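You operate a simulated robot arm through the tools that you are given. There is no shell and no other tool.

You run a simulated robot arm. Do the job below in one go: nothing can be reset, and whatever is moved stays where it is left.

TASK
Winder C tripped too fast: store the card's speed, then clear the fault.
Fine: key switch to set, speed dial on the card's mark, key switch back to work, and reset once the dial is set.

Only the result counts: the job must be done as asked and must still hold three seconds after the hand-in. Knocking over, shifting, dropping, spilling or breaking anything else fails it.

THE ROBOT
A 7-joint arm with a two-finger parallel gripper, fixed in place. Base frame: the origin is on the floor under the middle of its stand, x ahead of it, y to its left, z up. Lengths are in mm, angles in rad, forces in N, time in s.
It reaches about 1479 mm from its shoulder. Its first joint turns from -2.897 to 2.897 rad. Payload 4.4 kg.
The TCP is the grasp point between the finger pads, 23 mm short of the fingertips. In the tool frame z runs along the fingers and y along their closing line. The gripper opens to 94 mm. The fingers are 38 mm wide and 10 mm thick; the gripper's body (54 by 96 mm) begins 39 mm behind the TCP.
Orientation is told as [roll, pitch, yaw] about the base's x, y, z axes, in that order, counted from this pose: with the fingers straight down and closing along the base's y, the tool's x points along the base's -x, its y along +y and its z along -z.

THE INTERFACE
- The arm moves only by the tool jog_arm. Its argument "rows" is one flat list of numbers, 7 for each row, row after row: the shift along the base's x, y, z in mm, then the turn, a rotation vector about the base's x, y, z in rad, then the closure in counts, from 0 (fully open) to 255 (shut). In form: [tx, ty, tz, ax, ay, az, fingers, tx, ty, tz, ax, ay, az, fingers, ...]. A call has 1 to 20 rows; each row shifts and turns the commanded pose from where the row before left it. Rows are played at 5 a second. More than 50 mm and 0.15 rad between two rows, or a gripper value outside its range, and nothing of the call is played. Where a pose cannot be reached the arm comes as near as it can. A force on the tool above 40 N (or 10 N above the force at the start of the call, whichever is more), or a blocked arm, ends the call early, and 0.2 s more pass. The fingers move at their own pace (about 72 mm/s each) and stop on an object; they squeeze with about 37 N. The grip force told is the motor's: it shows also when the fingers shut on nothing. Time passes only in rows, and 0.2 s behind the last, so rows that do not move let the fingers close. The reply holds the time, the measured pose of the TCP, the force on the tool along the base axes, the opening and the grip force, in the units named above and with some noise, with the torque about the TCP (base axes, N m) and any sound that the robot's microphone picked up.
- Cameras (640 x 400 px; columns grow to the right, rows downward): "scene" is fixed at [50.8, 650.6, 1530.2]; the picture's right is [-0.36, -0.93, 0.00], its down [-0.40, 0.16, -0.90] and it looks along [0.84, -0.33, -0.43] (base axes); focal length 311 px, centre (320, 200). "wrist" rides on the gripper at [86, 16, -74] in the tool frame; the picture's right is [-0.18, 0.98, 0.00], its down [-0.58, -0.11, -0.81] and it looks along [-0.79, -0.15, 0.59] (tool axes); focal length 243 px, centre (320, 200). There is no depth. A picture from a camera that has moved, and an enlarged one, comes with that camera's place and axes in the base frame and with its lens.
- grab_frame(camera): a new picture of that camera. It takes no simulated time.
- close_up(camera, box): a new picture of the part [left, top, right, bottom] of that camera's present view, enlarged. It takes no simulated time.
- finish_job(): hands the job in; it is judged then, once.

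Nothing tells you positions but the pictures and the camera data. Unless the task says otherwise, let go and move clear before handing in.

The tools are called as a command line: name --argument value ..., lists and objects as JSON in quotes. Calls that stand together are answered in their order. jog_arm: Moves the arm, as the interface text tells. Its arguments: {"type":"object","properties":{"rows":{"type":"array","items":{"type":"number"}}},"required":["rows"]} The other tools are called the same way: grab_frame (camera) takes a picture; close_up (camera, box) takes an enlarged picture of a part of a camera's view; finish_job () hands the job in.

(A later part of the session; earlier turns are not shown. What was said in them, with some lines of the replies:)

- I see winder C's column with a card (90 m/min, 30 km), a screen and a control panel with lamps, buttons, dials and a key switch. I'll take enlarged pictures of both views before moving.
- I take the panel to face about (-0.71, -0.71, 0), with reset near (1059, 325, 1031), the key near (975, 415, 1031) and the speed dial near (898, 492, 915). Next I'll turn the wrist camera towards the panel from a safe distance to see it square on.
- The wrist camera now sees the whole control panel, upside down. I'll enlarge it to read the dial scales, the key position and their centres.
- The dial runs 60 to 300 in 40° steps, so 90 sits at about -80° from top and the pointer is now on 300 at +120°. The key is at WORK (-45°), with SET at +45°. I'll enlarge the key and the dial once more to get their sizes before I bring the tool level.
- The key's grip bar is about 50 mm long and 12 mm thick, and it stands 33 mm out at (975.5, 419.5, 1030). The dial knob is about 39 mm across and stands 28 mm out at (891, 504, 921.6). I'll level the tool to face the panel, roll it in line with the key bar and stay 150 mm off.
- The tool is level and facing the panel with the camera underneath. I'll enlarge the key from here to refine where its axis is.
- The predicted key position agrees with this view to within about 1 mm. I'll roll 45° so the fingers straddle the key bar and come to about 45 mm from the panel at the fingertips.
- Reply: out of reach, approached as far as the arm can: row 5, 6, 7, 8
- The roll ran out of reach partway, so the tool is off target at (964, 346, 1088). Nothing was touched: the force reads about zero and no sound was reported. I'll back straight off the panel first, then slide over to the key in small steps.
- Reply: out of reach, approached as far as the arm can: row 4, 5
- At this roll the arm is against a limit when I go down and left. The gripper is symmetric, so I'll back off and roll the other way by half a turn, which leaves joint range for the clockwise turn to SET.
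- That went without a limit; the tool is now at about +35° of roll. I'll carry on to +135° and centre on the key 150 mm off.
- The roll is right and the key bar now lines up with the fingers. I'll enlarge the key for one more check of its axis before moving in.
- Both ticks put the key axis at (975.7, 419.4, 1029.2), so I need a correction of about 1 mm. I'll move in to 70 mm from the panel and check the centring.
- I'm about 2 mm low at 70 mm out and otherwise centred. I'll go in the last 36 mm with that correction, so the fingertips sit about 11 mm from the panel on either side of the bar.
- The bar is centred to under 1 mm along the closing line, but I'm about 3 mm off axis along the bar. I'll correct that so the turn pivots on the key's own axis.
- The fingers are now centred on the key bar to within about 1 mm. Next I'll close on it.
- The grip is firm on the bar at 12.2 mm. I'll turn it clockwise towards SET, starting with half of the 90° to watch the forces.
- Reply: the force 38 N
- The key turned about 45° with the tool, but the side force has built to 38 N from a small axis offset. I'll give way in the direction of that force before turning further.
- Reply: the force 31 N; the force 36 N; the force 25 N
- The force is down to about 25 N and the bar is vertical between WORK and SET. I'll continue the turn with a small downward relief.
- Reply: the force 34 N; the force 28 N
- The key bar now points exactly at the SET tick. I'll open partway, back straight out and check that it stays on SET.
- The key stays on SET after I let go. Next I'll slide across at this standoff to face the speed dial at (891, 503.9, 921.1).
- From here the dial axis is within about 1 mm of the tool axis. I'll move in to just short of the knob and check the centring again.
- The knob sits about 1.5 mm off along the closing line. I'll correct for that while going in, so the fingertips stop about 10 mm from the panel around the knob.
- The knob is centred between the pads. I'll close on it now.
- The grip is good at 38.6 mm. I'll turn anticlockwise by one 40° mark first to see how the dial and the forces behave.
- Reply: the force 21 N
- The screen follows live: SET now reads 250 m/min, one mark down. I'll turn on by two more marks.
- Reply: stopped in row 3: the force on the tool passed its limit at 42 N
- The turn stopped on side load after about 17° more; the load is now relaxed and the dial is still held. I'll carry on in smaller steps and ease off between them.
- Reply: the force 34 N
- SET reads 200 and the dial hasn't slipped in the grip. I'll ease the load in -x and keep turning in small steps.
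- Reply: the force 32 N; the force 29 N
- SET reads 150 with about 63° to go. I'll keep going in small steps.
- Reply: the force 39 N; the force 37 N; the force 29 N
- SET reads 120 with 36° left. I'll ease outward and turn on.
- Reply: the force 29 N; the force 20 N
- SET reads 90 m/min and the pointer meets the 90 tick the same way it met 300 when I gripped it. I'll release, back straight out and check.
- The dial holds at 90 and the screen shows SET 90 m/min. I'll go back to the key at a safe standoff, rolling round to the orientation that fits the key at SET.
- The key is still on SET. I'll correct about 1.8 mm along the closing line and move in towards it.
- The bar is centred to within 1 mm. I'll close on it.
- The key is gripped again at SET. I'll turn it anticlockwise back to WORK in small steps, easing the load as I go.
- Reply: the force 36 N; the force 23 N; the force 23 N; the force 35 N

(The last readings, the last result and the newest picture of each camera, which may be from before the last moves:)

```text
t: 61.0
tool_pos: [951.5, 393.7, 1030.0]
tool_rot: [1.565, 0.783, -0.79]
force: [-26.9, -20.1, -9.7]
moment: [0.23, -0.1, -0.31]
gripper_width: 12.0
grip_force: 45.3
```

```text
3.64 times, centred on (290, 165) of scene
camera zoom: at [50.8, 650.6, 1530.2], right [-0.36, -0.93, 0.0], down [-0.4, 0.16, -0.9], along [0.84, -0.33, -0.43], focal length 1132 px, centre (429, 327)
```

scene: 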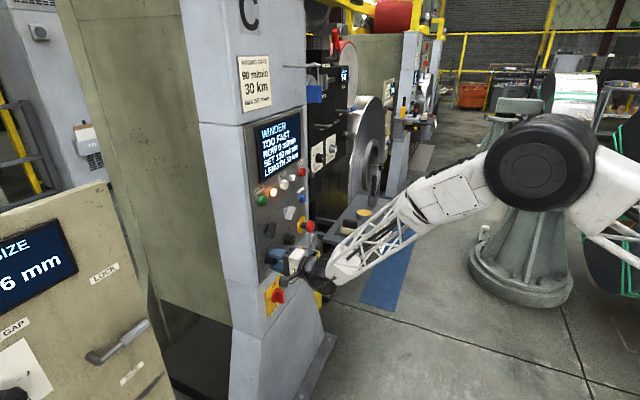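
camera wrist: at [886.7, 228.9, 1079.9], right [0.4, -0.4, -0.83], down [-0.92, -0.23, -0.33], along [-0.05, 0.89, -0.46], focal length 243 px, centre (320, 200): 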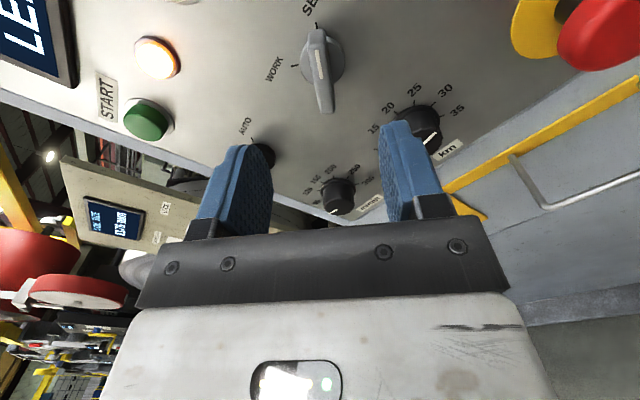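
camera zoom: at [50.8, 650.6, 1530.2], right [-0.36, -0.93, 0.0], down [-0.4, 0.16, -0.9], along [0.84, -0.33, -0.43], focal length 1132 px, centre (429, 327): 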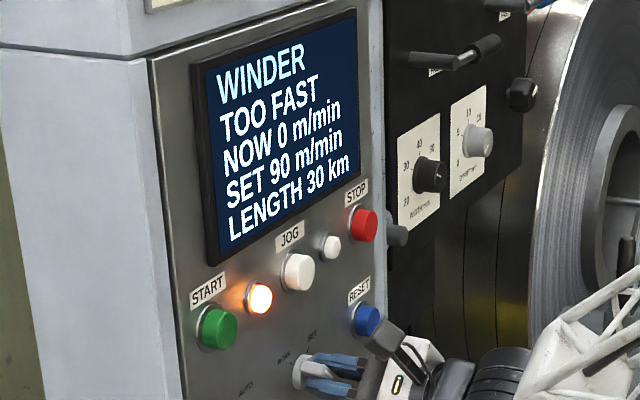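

The key bar is back on the WORK tick and SET 90 m/min is held on the screen. I'll release and back out.

jog_arm --rows '[-0.3, -0.3, 0, 0, 0, 0, 255, 0, 0, 0, 0, 0, 0, 120, 0, 0, 0, 0, 0, 0, 92, 0, 0, 0, 0, 0, 0, 92, -10, -10, 0, 0, 0, 0, 92, -14, -14, 0, 0, 0, 0, 92, -14, -14, 0, 0, 0, 0, 92, -14, -14, 0, 0, 0, 0, 92, -10, -10, 0, 0, 0, 0, 92, 0, 0, 0, 0, 0, 0, 255, 0, 0, 0, 0, 0, 0, 255, 0, 0, 0, 0, 0, 0, 255]'

grab_frame --camera "wrist"

close_up --camera "scene" --box '[240, 110, 420, 262]'

close_up --camera "wrist" --box '[220, 0, 420, 125]'

```text
t: 63.6
tool_pos: [888.4, 333.0, 1031.0]
tool_rot: [1.57, 0.783, -0.788]
force: [-0.1, -0.2, -0.4]
moment: [-0.01, 0.0, -0.01]
gripper_width: 0.0
grip_force: 36.6
```

```text
taken
camera wrist: at [800.3, 315.3, 1102.3], right [0.58, -0.58, 0.57], down [-0.33, -0.81, -0.49], along [0.74, 0.09, -0.67], focal length 243 px, centre (320, 200)
```

wrist: 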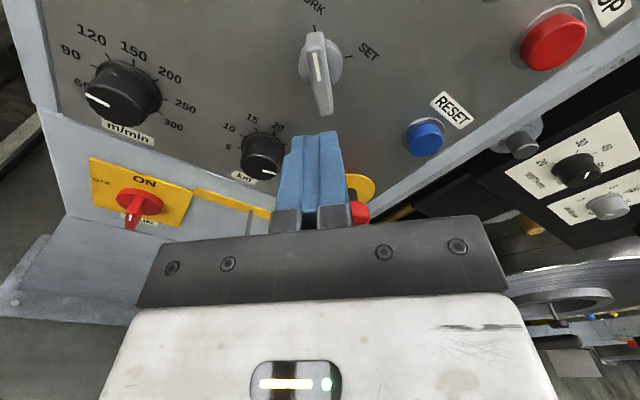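

```text
2.63 times, centred on (330, 186) of scene
camera zoom: at [50.8, 650.6, 1530.2], right [-0.36, -0.93, 0.0], down [-0.4, 0.16, -0.9], along [0.84, -0.33, -0.43], focal length 820 px, centre (294, 237)
```

zoom: 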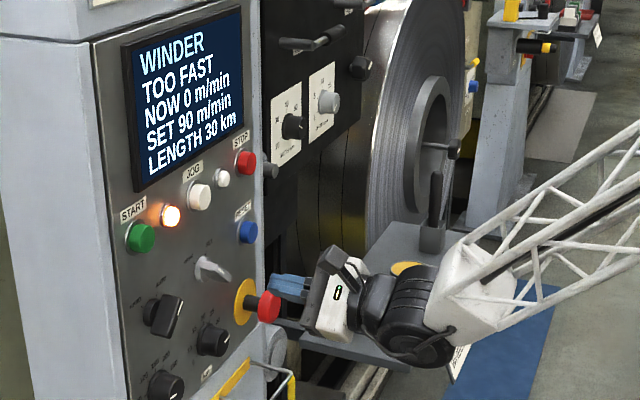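

```text
3.20 times, centred on (320, 62) of wrist
camera zoom: at [800.3, 315.3, 1102.3], right [0.58, -0.58, 0.57], down [-0.33, -0.81, -0.49], along [0.74, 0.09, -0.67], focal length 776 px, centre (320, 640)
```

zoom: 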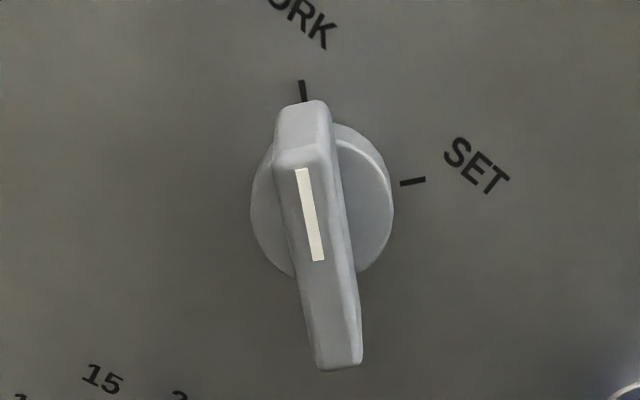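

The key stays on WORK with SET 90 stored; the fault still shows. I'll now locate the RESET button precisely.

close_up --camera "wrist" --box '[380, 80, 480, 180]'

close_up --camera "wrist" --box '[60, 40, 220, 165]'

```text
4.00 times, centred on (430, 130) of wrist
camera zoom: at [800.3, 315.3, 1102.3], right [0.58, -0.58, 0.57], down [-0.33, -0.81, -0.49], along [0.74, 0.09, -0.67], focal length 970 px, centre (-120, 480)
```

zoom: 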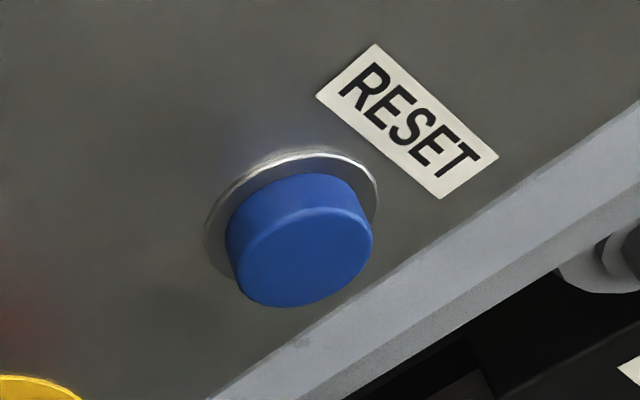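

```text
3.20 times, centred on (140, 102) of wrist
camera zoom: at [800.3, 315.3, 1102.3], right [0.58, -0.58, 0.57], down [-0.33, -0.81, -0.49], along [0.74, 0.09, -0.67], focal length 776 px, centre (896, 512)
```

zoom: 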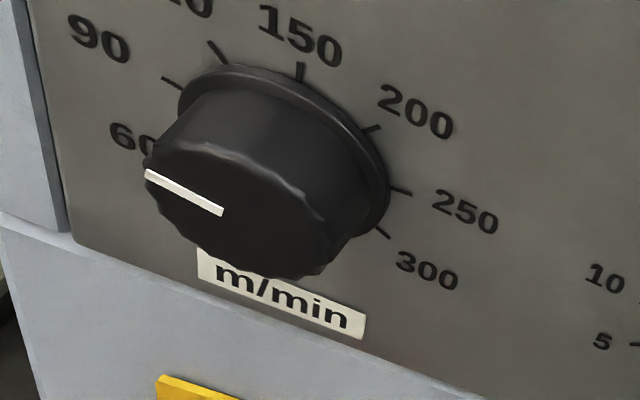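

The dial pointer measures -80.8°, which is on the 90 mark. RESET is near h = 517 along the panel, z = 1030.5, standing about 16 mm out. I'll slide across in front of it with the fingers closed, at 100 mm fingertip standoff.

jog_arm --rows '[11, -11, 0, 0, 0, 0, 255, 11, -11, 0, 0, 0, 0, 255, 11, -11, 0, 0, 0, 0, 255, 11, -11, 0, 0, 0, 0, 255, 11, -11, 0, 0, 0, 0, 255, 11, -11, 0, 0, 0, 0, 255, 11, -11, 0, 0, 0, 0, 255, 11, -11, 0, 0, 0, 0, 255, 0, 0, 0, 0, 0, 0, 255]'

grab_frame --camera "wrist"

close_up --camera "wrist" --box '[240, 0, 400, 125]'

close_up --camera "scene" --box '[240, 110, 420, 262]'

```text
t: 65.6
tool_pos: [978.4, 244.7, 1032.0]
tool_rot: [1.571, 0.782, -0.788]
force: [0.1, 1.0, 1.0]
moment: [-0.02, -0.03, -0.02]
gripper_width: 0.0
grip_force: 36.7
```

```text
taken
camera wrist: at [889.7, 227.4, 1103.1], right [0.58, -0.58, 0.57], down [-0.33, -0.81, -0.49], along [0.74, 0.09, -0.67], focal length 243 px, centre (320, 200)
```

wrist: 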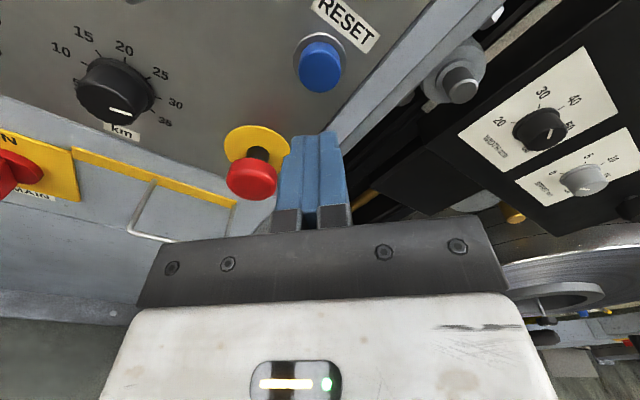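

```text
3.20 times, centred on (320, 62) of wrist
camera zoom: at [889.7, 227.4, 1103.1], right [0.58, -0.58, 0.57], down [-0.33, -0.81, -0.49], along [0.74, 0.09, -0.67], focal length 776 px, centre (320, 640)
```

zoom: 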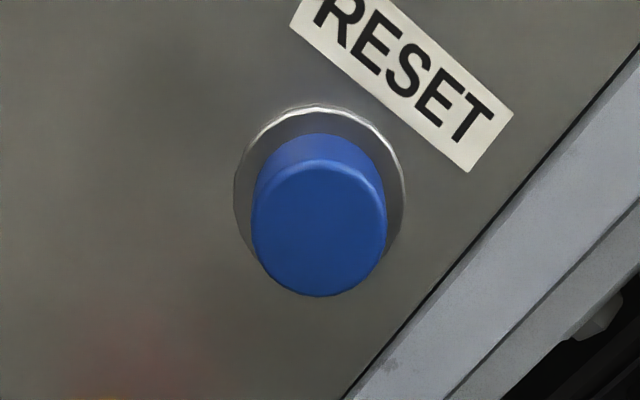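

```text
2.63 times, centred on (330, 186) of scene
camera zoom: at [50.8, 650.6, 1530.2], right [-0.36, -0.93, 0.0], down [-0.4, 0.16, -0.9], along [0.84, -0.33, -0.43], focal length 820 px, centre (294, 237)
```

zoom: 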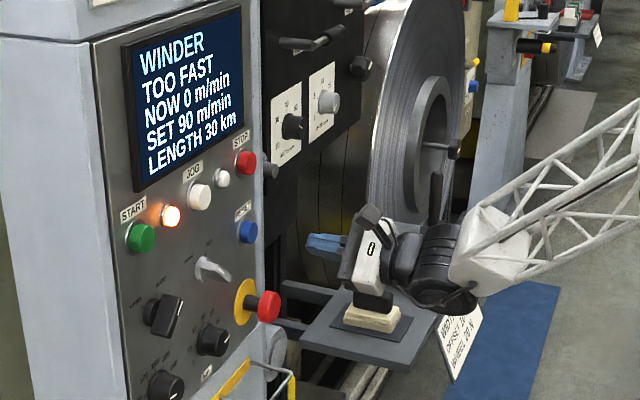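

The tool axis lines up with the RESET button to within about half a millimetre. I'll approach to a few millimetres short of it first.

jog_arm --rows '[11, 11, 0, 0, 0, 0, 255, 11, 11, 0, 0, 0, 0, 255, 11, 11, 0, 0, 0, 0, 255, 11, 11, 0, 0, 0, 0, 255, 8, 8, 0, 0, 0, 0, 255, 0, 0, 0, 0, 0, 0, 255]'

grab_frame --camera "wrist"

close_up --camera "wrist" --box '[240, 60, 400, 185]'

close_up --camera "scene" --box '[260, 150, 380, 252]'

```text
t: 67.0
tool_pos: [1029.4, 298.3, 1031.8]
tool_rot: [1.569, 0.783, -0.787]
force: [0.9, 1.0, -0.7]
moment: [-0.02, -0.02, -0.01]
gripper_width: 0.1
grip_force: 37.7
```

```text
taken
camera wrist: at [941.1, 281.5, 1103.4], right [0.58, -0.58, 0.57], down [-0.33, -0.81, -0.49], along [0.74, 0.09, -0.67], focal length 243 px, centre (320, 200)
```

wrist: 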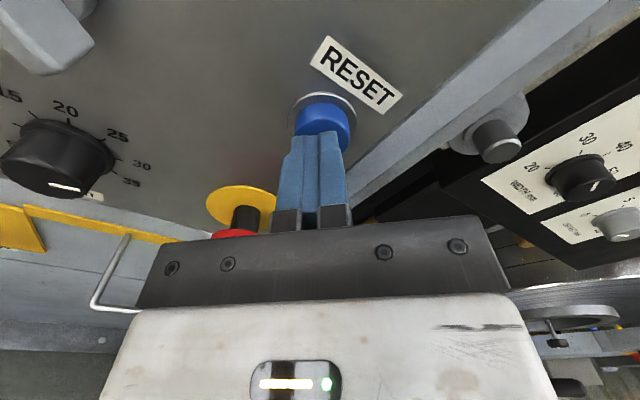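

```text
3.20 times, centred on (320, 122) of wrist
camera zoom: at [941.1, 281.5, 1103.4], right [0.58, -0.58, 0.57], down [-0.33, -0.81, -0.49], along [0.74, 0.09, -0.67], focal length 776 px, centre (320, 448)
```

zoom: 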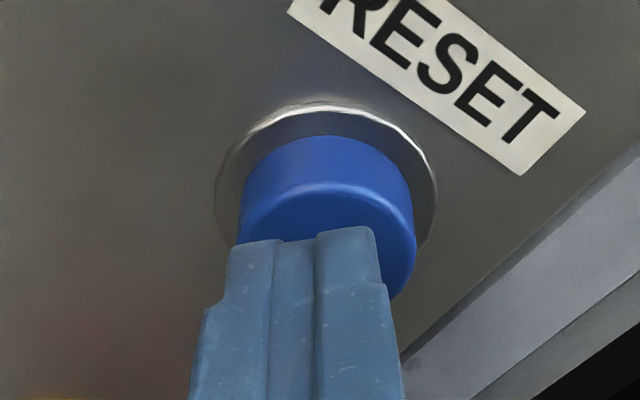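

```text
3.92 times, centred on (320, 201) of scene
camera zoom: at [50.8, 650.6, 1530.2], right [-0.36, -0.93, 0.0], down [-0.4, 0.16, -0.9], along [0.84, -0.33, -0.43], focal length 1221 px, centre (320, 196)
```

zoom: 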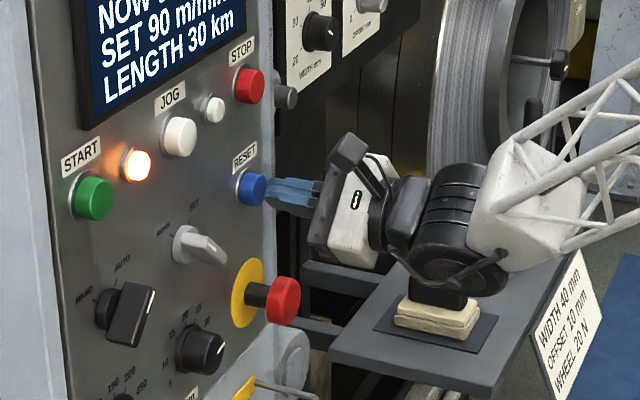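

The fingertips are about 9 mm short of the button and centred on it. I'll press in small steps and watch the force and the sound.

jog_arm --rows '[2.3, 0.5, 0, 0, 0, 0, 255, 1.4, 1.4, 0, 0, 0, 0, 255, 1.4, 1.4, 0, 0, 0, 0, 255, 1.4, 1.4, 0, 0, 0, 0, 255, 1.4, 1.4, 0, 0, 0, 0, 255, 1.4, 1.4, 0, 0, 0, 0, 255, 0, 0, 0, 0, 0, 0, 255]'

close_up --camera "scene" --box '[230, 110, 350, 220]'

close_up --camera "wrist" --box '[240, 60, 400, 185]'

```text
t: 68.6
tool_pos: [1040.0, 302.9, 1030.7]
tool_rot: [1.57, 0.784, -0.786]
force: [-0.6, -0.4, -0.7]
moment: [-0.01, 0.0, 0.03]
gripper_width: 0.2
grip_force: 36.9
```

```text
3.64 times, centred on (290, 165) of scene
camera zoom: at [50.8, 650.6, 1530.2], right [-0.36, -0.93, 0.0], down [-0.4, 0.16, -0.9], along [0.84, -0.33, -0.43], focal length 1132 px, centre (429, 327)
```

zoom: 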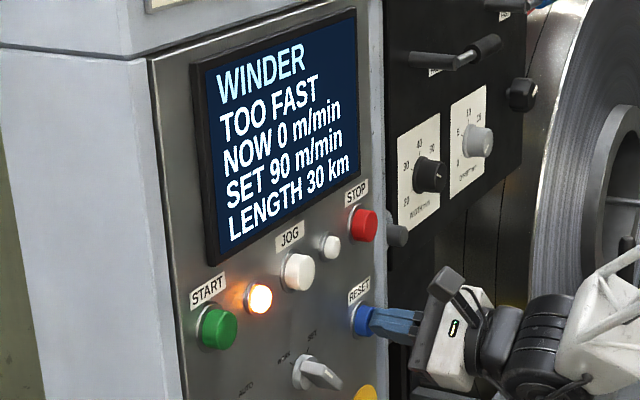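

```text
3.20 times, centred on (320, 122) of wrist
camera zoom: at [950.7, 287.0, 1102.6], right [0.58, -0.58, 0.57], down [-0.33, -0.81, -0.49], along [0.74, 0.09, -0.67], focal length 776 px, centre (320, 448)
```

zoom: 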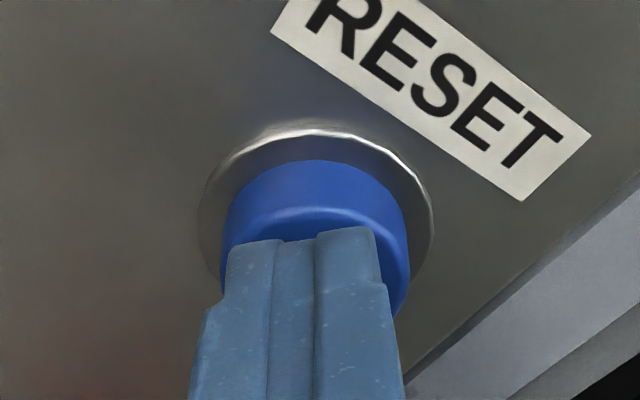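

There's no contact yet, so I'll continue in small steps.

jog_arm --rows '[1.2, 1.2, 0, 0, 0, 0, 255, 1.2, 1.2, 0, 0, 0, 0, 255, 1.2, 1.2, 0, 0, 0, 0, 255, 0, 0, 0, 0, 0, 0, 255]'

close_up --camera "scene" --box '[230, 110, 350, 220]'

```text
t: 69.6
tool_pos: [1042.1, 306.2, 1031.2]
tool_rot: [1.569, 0.784, -0.788]
force: [-2.9, -3.3, 2.1]
moment: [0.06, -0.03, 0.02]
gripper_width: 0.0
grip_force: 37.0
heard: click
```

```text
3.64 times, centred on (290, 165) of scene
camera zoom: at [50.8, 650.6, 1530.2], right [-0.36, -0.93, 0.0], down [-0.4, 0.16, -0.9], along [0.84, -0.33, -0.43], focal length 1132 px, centre (429, 327)
```

zoom: 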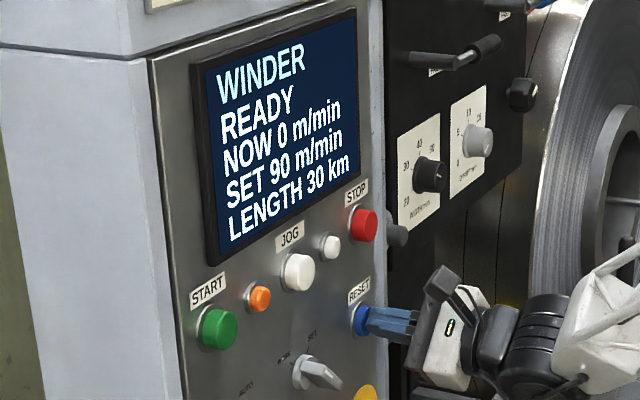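

The button clicked and the screen now reads READY with SET 90 m/min; the fault lamp is out. I'll back straight out and move clear of the panel.

jog_arm --rows '[-5, -5, 0, 0, 0, 0, 255, -12, -12, 0, 0, 0, 0, 255, -14, -14, 0, 0, 0, 0, 255, -14, -14, 0, 0, 0, 0, 255, -14, -14, 0, 0, 0, 0, 255, -20, -20, 0, 0, 0, 0, 255, -25, -25, 0, 0, 0, 0, 255, -25, -25, 0, 0, 0, 0, 255, 0, 0, 0, 0, 0, 0, 255, 0, 0, 0, 0, 0, 0, 255]'

close_up --camera "scene" --box '[230, 110, 390, 220]'

close_up --camera "scene" --box '[230, 190, 350, 300]'

grab_frame --camera "scene"

grab_frame --camera "wrist"

```text
t: 71.8
tool_pos: [908.9, 177.5, 1030.7]
tool_rot: [1.571, 0.784, -0.787]
force: [-0.1, -1.1, -0.8]
moment: [0.0, 0.0, 0.02]
gripper_width: 0.0
grip_force: 36.8
```

```text
3.64 times, centred on (310, 165) of scene
camera zoom: at [50.8, 650.6, 1530.2], right [-0.36, -0.93, 0.0], down [-0.4, 0.16, -0.9], along [0.84, -0.33, -0.43], focal length 1132 px, centre (356, 327)
```

zoom: 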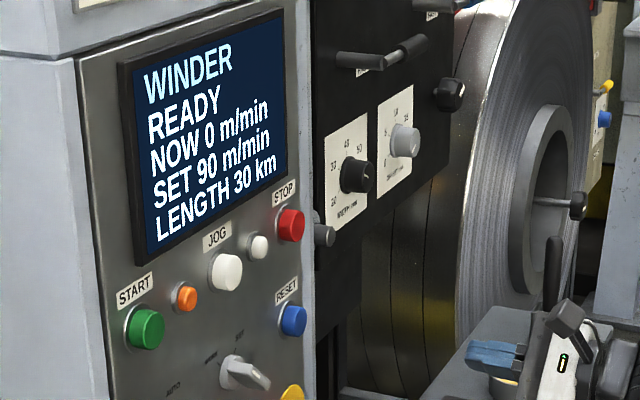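

```text
3.64 times, centred on (290, 245) of scene
camera zoom: at [50.8, 650.6, 1530.2], right [-0.36, -0.93, 0.0], down [-0.4, 0.16, -0.9], along [0.84, -0.33, -0.43], focal length 1132 px, centre (429, 36)
```

zoom: 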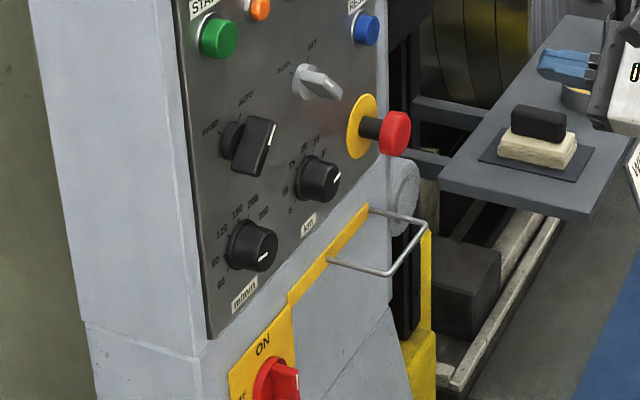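

```text
taken
```

scene: 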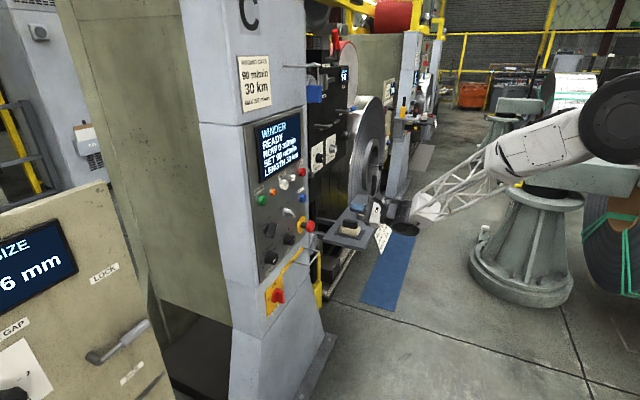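

```text
taken
camera wrist: at [821.1, 159.7, 1102.8], right [0.58, -0.58, 0.57], down [-0.33, -0.81, -0.49], along [0.74, 0.09, -0.67], focal length 243 px, centre (320, 200)
```

wrist: 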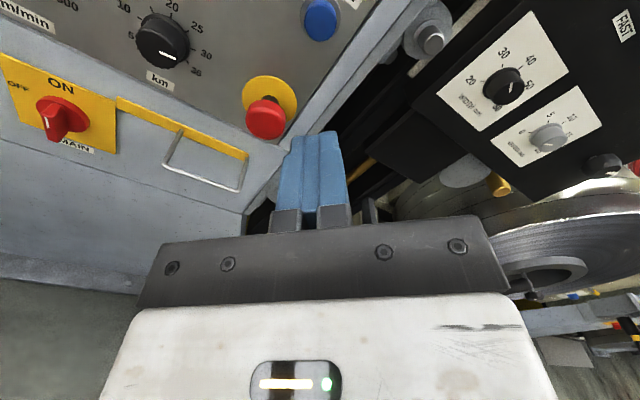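

The screen reads READY, SET 90 m/min and LENGTH 30 km. The fault lamp is dark, the key is on WORK, the dial is on 90, nothing else was moved and the arm is clear. I'm handing the job in.

finish_job

```text
The job is handed in.
```

Winder C's fault is cleared and the card's speed is stored. The screen now reads READY, SET 90 m/min, LENGTH 30 km, and the fault lamp is out.

- **Key switch:** I turned it to SET, then back to WORK once the dial was set. It stayed on WORK after I let go.
- **Speed dial:** I turned it from 300 to the card's 90 mark. The pointer measured within about 1° of the mark, and the screen followed it down to 90.
- **Reset:** I pressed it last, after the key was back on WORK. It clicked and the fault cleared at once.

Early on, the arm hit a joint limit while lining up on the key and drifted about 75 mm off target, but it touched nothing. Side load also stopped one dial turn partway, so I finished it in smaller steps. Nothing else on the panel or around it was moved, and the arm is clear of the panel.
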